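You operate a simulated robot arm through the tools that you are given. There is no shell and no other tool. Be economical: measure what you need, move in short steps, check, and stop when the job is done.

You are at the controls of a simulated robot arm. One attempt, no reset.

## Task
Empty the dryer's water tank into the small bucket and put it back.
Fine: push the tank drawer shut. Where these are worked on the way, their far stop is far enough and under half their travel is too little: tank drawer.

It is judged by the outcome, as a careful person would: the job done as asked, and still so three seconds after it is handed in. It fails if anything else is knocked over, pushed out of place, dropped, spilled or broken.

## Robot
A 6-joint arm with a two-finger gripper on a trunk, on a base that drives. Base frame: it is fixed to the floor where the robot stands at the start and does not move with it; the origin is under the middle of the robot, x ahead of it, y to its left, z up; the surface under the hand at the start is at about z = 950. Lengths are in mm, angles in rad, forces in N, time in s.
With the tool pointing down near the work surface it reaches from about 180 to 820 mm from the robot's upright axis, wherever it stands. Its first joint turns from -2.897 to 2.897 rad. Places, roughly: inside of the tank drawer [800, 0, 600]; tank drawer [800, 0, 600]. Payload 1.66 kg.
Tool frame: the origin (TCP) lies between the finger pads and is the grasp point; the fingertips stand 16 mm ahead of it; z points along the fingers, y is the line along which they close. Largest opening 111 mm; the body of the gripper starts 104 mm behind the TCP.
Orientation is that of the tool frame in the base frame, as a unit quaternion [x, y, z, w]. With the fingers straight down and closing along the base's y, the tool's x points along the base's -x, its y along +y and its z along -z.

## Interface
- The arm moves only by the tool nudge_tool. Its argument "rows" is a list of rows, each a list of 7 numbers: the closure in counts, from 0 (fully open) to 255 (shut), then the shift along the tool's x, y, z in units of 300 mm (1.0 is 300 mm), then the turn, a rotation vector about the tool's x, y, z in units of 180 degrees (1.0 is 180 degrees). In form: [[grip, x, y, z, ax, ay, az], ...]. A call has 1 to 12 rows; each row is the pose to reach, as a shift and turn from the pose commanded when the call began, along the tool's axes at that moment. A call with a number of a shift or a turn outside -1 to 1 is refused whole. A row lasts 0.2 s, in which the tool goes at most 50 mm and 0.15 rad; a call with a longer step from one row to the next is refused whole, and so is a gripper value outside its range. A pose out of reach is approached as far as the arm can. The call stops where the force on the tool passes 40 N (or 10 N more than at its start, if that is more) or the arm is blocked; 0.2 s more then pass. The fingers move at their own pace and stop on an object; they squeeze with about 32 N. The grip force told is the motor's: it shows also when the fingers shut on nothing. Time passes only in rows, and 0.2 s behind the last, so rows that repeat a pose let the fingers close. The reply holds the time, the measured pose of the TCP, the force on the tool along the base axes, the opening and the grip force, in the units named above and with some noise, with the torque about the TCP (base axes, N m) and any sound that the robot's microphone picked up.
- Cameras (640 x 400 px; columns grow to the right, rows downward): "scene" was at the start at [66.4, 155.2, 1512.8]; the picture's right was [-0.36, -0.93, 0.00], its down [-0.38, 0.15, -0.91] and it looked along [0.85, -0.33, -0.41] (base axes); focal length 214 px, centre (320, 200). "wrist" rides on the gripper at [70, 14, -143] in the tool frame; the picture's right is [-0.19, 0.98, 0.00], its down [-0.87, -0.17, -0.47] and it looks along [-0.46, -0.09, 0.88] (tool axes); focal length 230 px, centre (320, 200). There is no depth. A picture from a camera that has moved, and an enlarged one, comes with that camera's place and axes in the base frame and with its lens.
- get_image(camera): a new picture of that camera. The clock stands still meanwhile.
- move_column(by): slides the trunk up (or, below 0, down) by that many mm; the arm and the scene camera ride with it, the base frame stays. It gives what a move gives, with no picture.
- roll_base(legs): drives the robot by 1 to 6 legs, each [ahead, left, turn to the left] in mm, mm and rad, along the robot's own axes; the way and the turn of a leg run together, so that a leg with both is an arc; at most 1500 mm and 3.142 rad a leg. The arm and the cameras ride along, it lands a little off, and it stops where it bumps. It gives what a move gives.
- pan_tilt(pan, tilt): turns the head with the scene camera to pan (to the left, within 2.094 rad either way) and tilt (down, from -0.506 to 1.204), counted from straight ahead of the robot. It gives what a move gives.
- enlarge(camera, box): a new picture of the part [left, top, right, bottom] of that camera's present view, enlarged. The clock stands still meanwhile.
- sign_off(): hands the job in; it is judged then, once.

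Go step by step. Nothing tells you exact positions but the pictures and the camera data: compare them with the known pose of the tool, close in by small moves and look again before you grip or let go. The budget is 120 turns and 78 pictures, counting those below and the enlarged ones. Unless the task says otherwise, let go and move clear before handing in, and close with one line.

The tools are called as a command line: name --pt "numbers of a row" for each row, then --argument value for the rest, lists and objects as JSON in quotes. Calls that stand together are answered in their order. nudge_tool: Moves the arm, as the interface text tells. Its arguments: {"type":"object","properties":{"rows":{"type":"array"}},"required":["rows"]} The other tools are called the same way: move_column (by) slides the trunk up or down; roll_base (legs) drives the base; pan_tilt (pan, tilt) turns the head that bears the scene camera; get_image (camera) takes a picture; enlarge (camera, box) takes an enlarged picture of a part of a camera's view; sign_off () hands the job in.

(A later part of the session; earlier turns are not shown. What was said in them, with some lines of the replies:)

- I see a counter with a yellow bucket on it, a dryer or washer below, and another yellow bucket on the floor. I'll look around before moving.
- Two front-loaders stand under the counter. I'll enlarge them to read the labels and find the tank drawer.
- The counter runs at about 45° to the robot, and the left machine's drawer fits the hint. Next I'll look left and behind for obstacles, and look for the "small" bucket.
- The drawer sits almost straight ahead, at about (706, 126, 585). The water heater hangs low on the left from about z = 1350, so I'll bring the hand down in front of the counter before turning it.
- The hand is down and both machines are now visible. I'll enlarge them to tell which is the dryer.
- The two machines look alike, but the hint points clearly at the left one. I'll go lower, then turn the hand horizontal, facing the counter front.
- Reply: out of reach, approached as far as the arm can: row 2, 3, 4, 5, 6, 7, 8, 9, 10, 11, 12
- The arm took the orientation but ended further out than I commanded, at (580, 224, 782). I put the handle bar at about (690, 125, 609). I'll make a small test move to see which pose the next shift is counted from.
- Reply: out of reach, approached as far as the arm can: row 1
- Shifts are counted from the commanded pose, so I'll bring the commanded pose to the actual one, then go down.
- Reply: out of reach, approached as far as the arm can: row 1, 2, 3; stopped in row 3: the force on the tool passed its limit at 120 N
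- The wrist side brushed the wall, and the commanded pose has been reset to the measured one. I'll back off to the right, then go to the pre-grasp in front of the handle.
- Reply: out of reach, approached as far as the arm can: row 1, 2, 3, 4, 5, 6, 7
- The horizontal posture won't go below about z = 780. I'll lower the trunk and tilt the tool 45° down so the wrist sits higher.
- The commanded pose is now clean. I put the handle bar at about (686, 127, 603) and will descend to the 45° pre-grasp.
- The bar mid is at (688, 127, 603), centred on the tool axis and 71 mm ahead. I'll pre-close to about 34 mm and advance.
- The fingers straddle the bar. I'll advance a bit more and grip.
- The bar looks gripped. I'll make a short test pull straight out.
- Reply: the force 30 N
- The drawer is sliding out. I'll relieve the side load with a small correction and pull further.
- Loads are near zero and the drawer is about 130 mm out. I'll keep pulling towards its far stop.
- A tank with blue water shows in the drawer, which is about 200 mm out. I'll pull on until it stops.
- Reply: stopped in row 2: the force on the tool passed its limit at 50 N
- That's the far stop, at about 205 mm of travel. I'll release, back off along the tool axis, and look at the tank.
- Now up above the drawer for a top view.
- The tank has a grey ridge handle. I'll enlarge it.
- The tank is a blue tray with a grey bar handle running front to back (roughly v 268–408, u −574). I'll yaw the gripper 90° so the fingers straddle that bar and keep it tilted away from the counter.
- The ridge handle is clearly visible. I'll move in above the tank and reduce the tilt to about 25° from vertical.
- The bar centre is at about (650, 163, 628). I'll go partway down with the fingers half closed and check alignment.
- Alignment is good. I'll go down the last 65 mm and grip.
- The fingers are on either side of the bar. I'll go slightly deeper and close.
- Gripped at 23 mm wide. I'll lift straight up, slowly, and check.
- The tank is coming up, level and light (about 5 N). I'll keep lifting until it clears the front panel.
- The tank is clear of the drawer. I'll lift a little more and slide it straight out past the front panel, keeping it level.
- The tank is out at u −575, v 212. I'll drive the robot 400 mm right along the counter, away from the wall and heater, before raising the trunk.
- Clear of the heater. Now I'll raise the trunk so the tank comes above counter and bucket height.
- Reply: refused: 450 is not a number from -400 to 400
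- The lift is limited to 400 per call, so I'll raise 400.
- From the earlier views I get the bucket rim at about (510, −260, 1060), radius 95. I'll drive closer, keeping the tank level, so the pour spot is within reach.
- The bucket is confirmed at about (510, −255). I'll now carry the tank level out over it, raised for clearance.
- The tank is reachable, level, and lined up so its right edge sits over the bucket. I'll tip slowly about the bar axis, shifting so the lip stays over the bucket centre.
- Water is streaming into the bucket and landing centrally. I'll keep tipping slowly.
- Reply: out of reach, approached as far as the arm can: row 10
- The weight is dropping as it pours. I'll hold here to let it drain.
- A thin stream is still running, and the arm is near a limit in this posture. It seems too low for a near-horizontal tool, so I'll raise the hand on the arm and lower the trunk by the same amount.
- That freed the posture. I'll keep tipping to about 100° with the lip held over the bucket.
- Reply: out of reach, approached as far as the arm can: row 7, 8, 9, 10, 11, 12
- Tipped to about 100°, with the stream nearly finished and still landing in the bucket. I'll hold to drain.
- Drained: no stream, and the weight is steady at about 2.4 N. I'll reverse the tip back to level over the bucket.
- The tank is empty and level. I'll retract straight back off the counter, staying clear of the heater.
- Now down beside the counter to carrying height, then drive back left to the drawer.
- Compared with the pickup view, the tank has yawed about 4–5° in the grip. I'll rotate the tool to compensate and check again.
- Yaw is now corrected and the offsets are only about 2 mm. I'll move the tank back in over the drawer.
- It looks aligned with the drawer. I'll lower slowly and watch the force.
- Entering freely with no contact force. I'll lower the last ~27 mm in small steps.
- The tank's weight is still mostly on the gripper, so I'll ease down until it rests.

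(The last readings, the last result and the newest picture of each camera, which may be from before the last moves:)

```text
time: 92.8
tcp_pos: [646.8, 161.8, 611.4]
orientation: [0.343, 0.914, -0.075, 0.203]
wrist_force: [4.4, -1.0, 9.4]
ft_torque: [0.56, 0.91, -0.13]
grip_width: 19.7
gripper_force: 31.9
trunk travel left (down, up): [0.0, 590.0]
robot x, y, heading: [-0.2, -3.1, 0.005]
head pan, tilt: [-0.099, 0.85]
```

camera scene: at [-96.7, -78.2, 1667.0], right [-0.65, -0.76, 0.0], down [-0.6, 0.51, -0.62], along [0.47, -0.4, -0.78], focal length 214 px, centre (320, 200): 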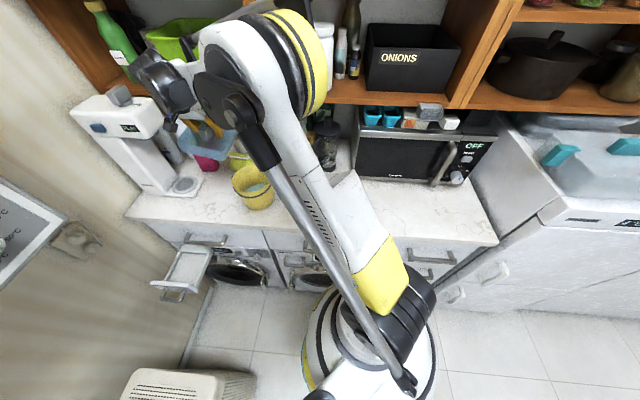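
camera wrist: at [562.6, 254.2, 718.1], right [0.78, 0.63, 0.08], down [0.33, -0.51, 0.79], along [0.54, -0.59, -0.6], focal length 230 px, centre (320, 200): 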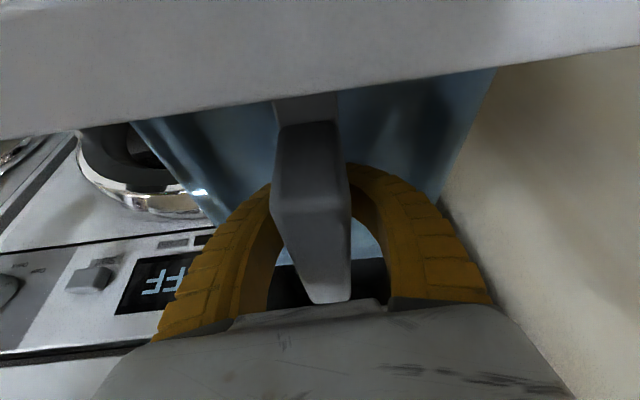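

It has contact at the front end, so it's resting. I'll release gently and look before withdrawing.

nudge_tool --pt "230 -0.003 0 -0.006 0 0 0" --pt "200 -0.003 0 -0.006 0 0 0" --pt "150 -0.003 0 -0.006 0 0 0" --pt "100 -0.003 0 -0.006 0 0 0" --pt "94 -0.003 0 -0.006 0 0 0"

nudge_tool --pt "94 0 0 -0.1 0 0 0" --pt "94 0 0 -0.22 0 0 0" --pt "94 0 0 -0.34 0 0 0"

get_image --camera "wrist"

```text
time: 94.0
tcp_pos: [646.7, 162.7, 612.8]
orientation: [0.343, 0.914, -0.076, 0.203]
wrist_force: [-1.0, 0.0, -1.1]
ft_torque: [0.0, -0.01, 0.02]
grip_width: 71.4
gripper_force: 0.9
trunk travel left (down, up): [0.0, 590.0]
robot x, y, heading: [-1.6, -0.3, -0.003]
head pan, tilt: [-0.099, 0.85]
```

```text
time: 94.8
tcp_pos: [614.0, 190.6, 707.0]
orientation: [0.343, 0.914, -0.076, 0.203]
wrist_force: [-0.5, 0.0, -0.3]
ft_torque: [0.0, 0.0, -0.02]
grip_width: 71.6
gripper_force: 1.0
trunk travel left (down, up): [0.0, 590.0]
robot x, y, heading: [1.2, -0.9, -0.004]
head pan, tilt: [-0.099, 0.85]
```

```text
10 pictures are left
camera wrist: at [530.3, 282.7, 805.5], right [0.78, 0.63, 0.08], down [0.33, -0.51, 0.79], along [0.54, -0.59, -0.6], focal length 230 px, centre (320, 200)
```

wrist: 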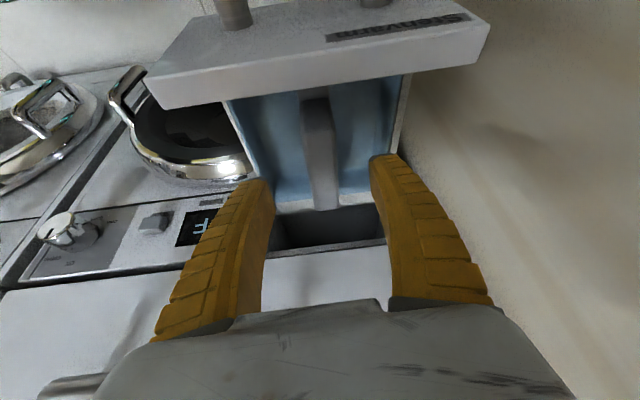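

The tank sits in the drawer just as before. I'll back out in front of the drawer, close the fingers and tilt to push it shut.

nudge_tool --pt "94 0.1 0.008 -0.046 0 0 0" --pt "160 0.2 0.015 -0.093 0 -0.03 0" --pt "255 0.3 0.022 -0.14 0 -0.06 0" --pt "255 0.4 0.03 -0.187 0 -0.09 0" --pt "255 0.512 0.038 -0.239 0 -0.12 0" --pt "255 0.512 0.038 -0.239 0 -0.139 0"

get_image --camera "wrist"

```text
time: 96.2
tcp_pos: [493.0, 310.5, 705.7]
orientation: [0.318, 0.848, -0.149, 0.397]
wrist_force: [-0.4, 0.4, 0.9]
ft_torque: [-0.02, 0.0, -0.01]
grip_width: 0.0
gripper_force: 29.0
trunk travel left (down, up): [0.0, 590.0]
robot x, y, heading: [2.3, 0.6, 0.002]
head pan, tilt: [-0.099, 0.85]
```

```text
9 pictures are left
camera wrist: at [386.3, 422.5, 742.6], right [0.74, 0.66, 0.15], down [0.04, -0.25, 0.97], along [0.67, -0.71, -0.21], focal length 230 px, centre (320, 200)
```

wrist: 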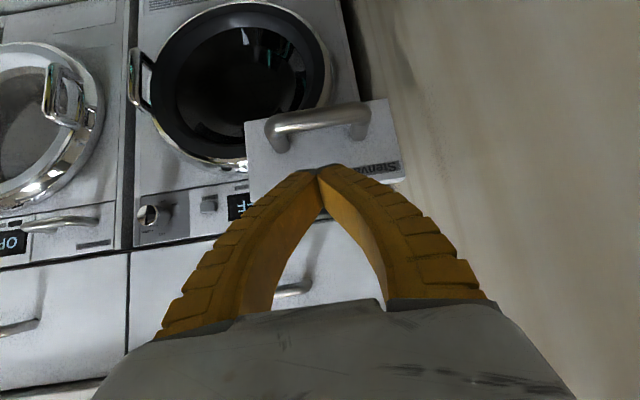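

I put the panel at z 570–677 with its bar at about 611. I'll push on the panel above the bar, straight in.

nudge_tool --pt "255 0.065 0 0.054 0 0 0" --pt "255 0.1306 0 0.1088 0 0 0" --pt "255 0.045 -0.009 0.211 0 0 0" --pt "255 -0.023 -0.016 0.292 0 0 0" --pt "255 -0.055 -0.02 0.331 0 0 0" --pt "255 -0.098 -0.024 0.382 0 0 0" --pt "255 -0.14 -0.028 0.433 0 0 0" --pt "255 -0.183 -0.033 0.484 0 0 0" --pt "255 -0.225 -0.037 0.535 0 0 0"

get_image --camera "wrist"

```text
time: 98.2
tcp_pos: [612.2, 192.7, 655.0]
orientation: [0.319, 0.848, -0.149, 0.396]
wrist_force: [0.1, 0.2, 0.1]
ft_torque: [-0.02, 0.0, 0.02]
grip_width: 0.0
gripper_force: 28.8
trunk travel left (down, up): [0.0, 590.0]
robot x, y, heading: [-4.2, -1.8, -0.001]
head pan, tilt: [-0.099, 0.85]
```

```text
8 pictures are left
camera wrist: at [505.0, 305.0, 692.0], right [0.74, 0.66, 0.15], down [0.04, -0.25, 0.97], along [0.67, -0.71, -0.21], focal length 230 px, centre (320, 200)
```

wrist: 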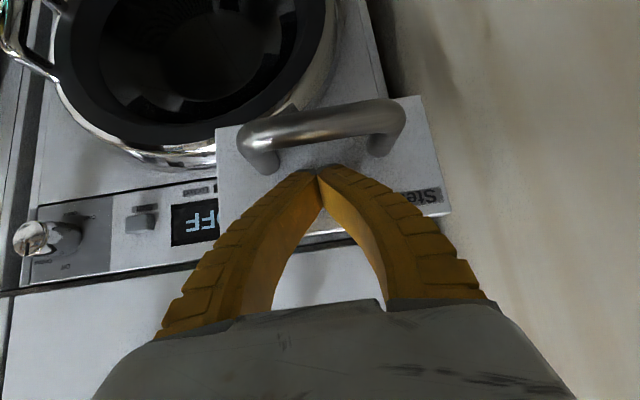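

The drawer is sliding in easily. I'll push on until it stops.

nudge_tool --pt "255 -0.043 -0.004 0.051 0 0 0" --pt "255 -0.085 -0.009 0.102 0 0 0" --pt "255 -0.128 -0.013 0.153 0 0 0" --pt "255 -0.17 -0.018 0.204 0 0 0" --pt "255 -0.2 -0.021 0.24 0 0 0" --pt "255 -0.217 -0.023 0.26 0 0 0" --pt "255 -0.234 -0.024 0.281 0 0 0" --pt "255 -0.251 -0.026 0.301 0 0 0" --pt "255 -0.266 -0.028 0.319 0 0 0" --pt "255 -0.281 -0.029 0.337 0 0 0"

get_image --camera "wrist"

```text
time: 100.2
tcp_pos: [694.0, 112.0, 652.6]
orientation: [0.317, 0.85, -0.146, 0.393]
wrist_force: [-11.1, 7.1, 4.2]
ft_torque: [-0.1, -0.07, -0.27]
grip_width: 0.0
gripper_force: 28.1
trunk travel left (down, up): [0.0, 590.0]
robot x, y, heading: [-1.0, -4.2, 0.003]
head pan, tilt: [-0.099, 0.85]
stopped in row 9: the force on the tool passed its limit at 48 N (the readings are from after the stop); the commanded pose is now the measured one
```

```text
7 pictures are left
camera wrist: at [586.1, 224.2, 691.4], right [0.74, 0.66, 0.15], down [0.04, -0.26, 0.97], along [0.68, -0.7, -0.22], focal length 230 px, centre (320, 200)
```

wrist: 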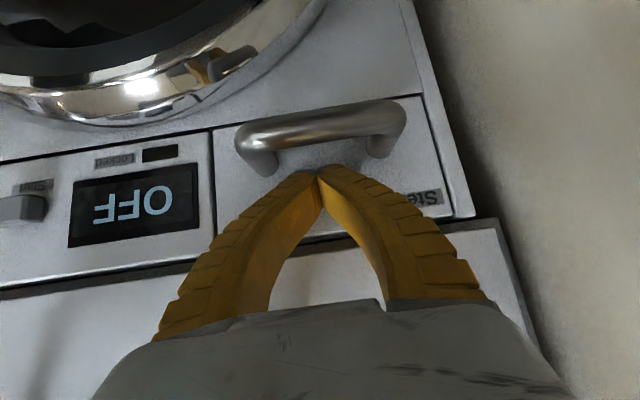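

The drawer stopped flush with the front. I'll back away and take a final look.

nudge_tool --pt "255 0.08 0.008 -0.096 0 0 0" --pt "255 0.16 0.017 -0.19 0 0 0" --pt "255 0.24 0.025 -0.287 0 0 0" --pt "255 0.32 0.034 -0.383 0 0 0" --pt "255 0.4 0.042 -0.48 0 0 0"

get_image --camera "wrist"

get_image --camera "scene"

```text
time: 101.4
tcp_pos: [560.4, 242.6, 653.7]
orientation: [0.318, 0.85, -0.146, 0.394]
wrist_force: [-0.7, 0.0, 0.1]
ft_torque: [0.0, -0.01, 0.02]
grip_width: 0.0
gripper_force: 27.9
trunk travel left (down, up): [0.0, 590.0]
robot x, y, heading: [0.6, 1.3, 0.002]
head pan, tilt: [-0.099, 0.85]
```

```text
6 pictures are left
camera wrist: at [453.9, 355.4, 692.5], right [0.74, 0.66, 0.15], down [0.04, -0.26, 0.96], along [0.67, -0.71, -0.22], focal length 230 px, centre (320, 200)
```

wrist: 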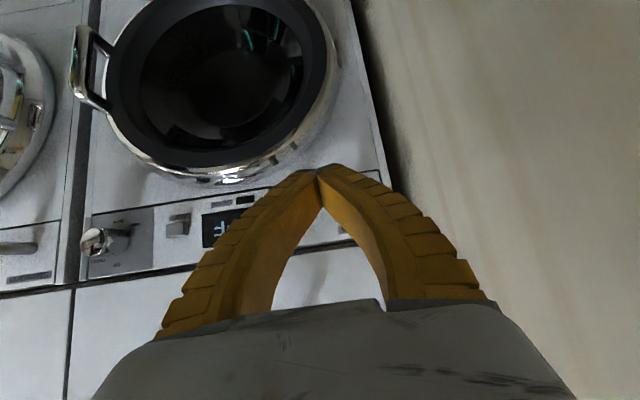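

```text
5 pictures are left
camera scene: at [57.8, 179.5, 1401.0], right [-0.1, -1.0, 0.0], down [-0.75, 0.07, -0.66], along [0.66, -0.06, -0.75], focal length 214 px, centre (320, 200)
```

scene: 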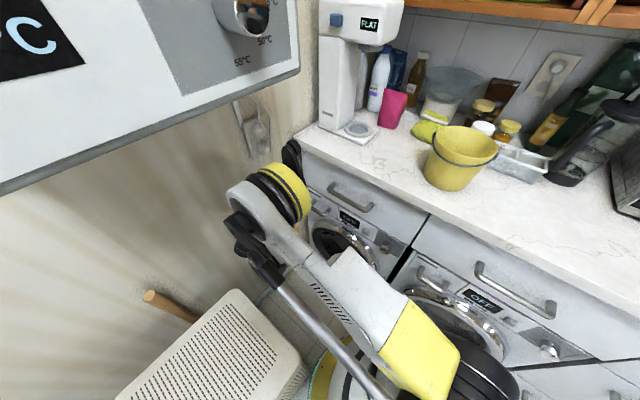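

The drawer front is flush, with its handle hidden behind my fingertips where a closed drawer would put it. The bucket stands in place with the water in it, and the hand is clear.

sign_off

```text
The job is handed in.
```

I emptied the dryer's water tank into the small bucket, set it back in its drawer and pushed the drawer shut; one slip was the gripper briefly hitting the bare side wall (120 N), with no damage seen in the pictures.
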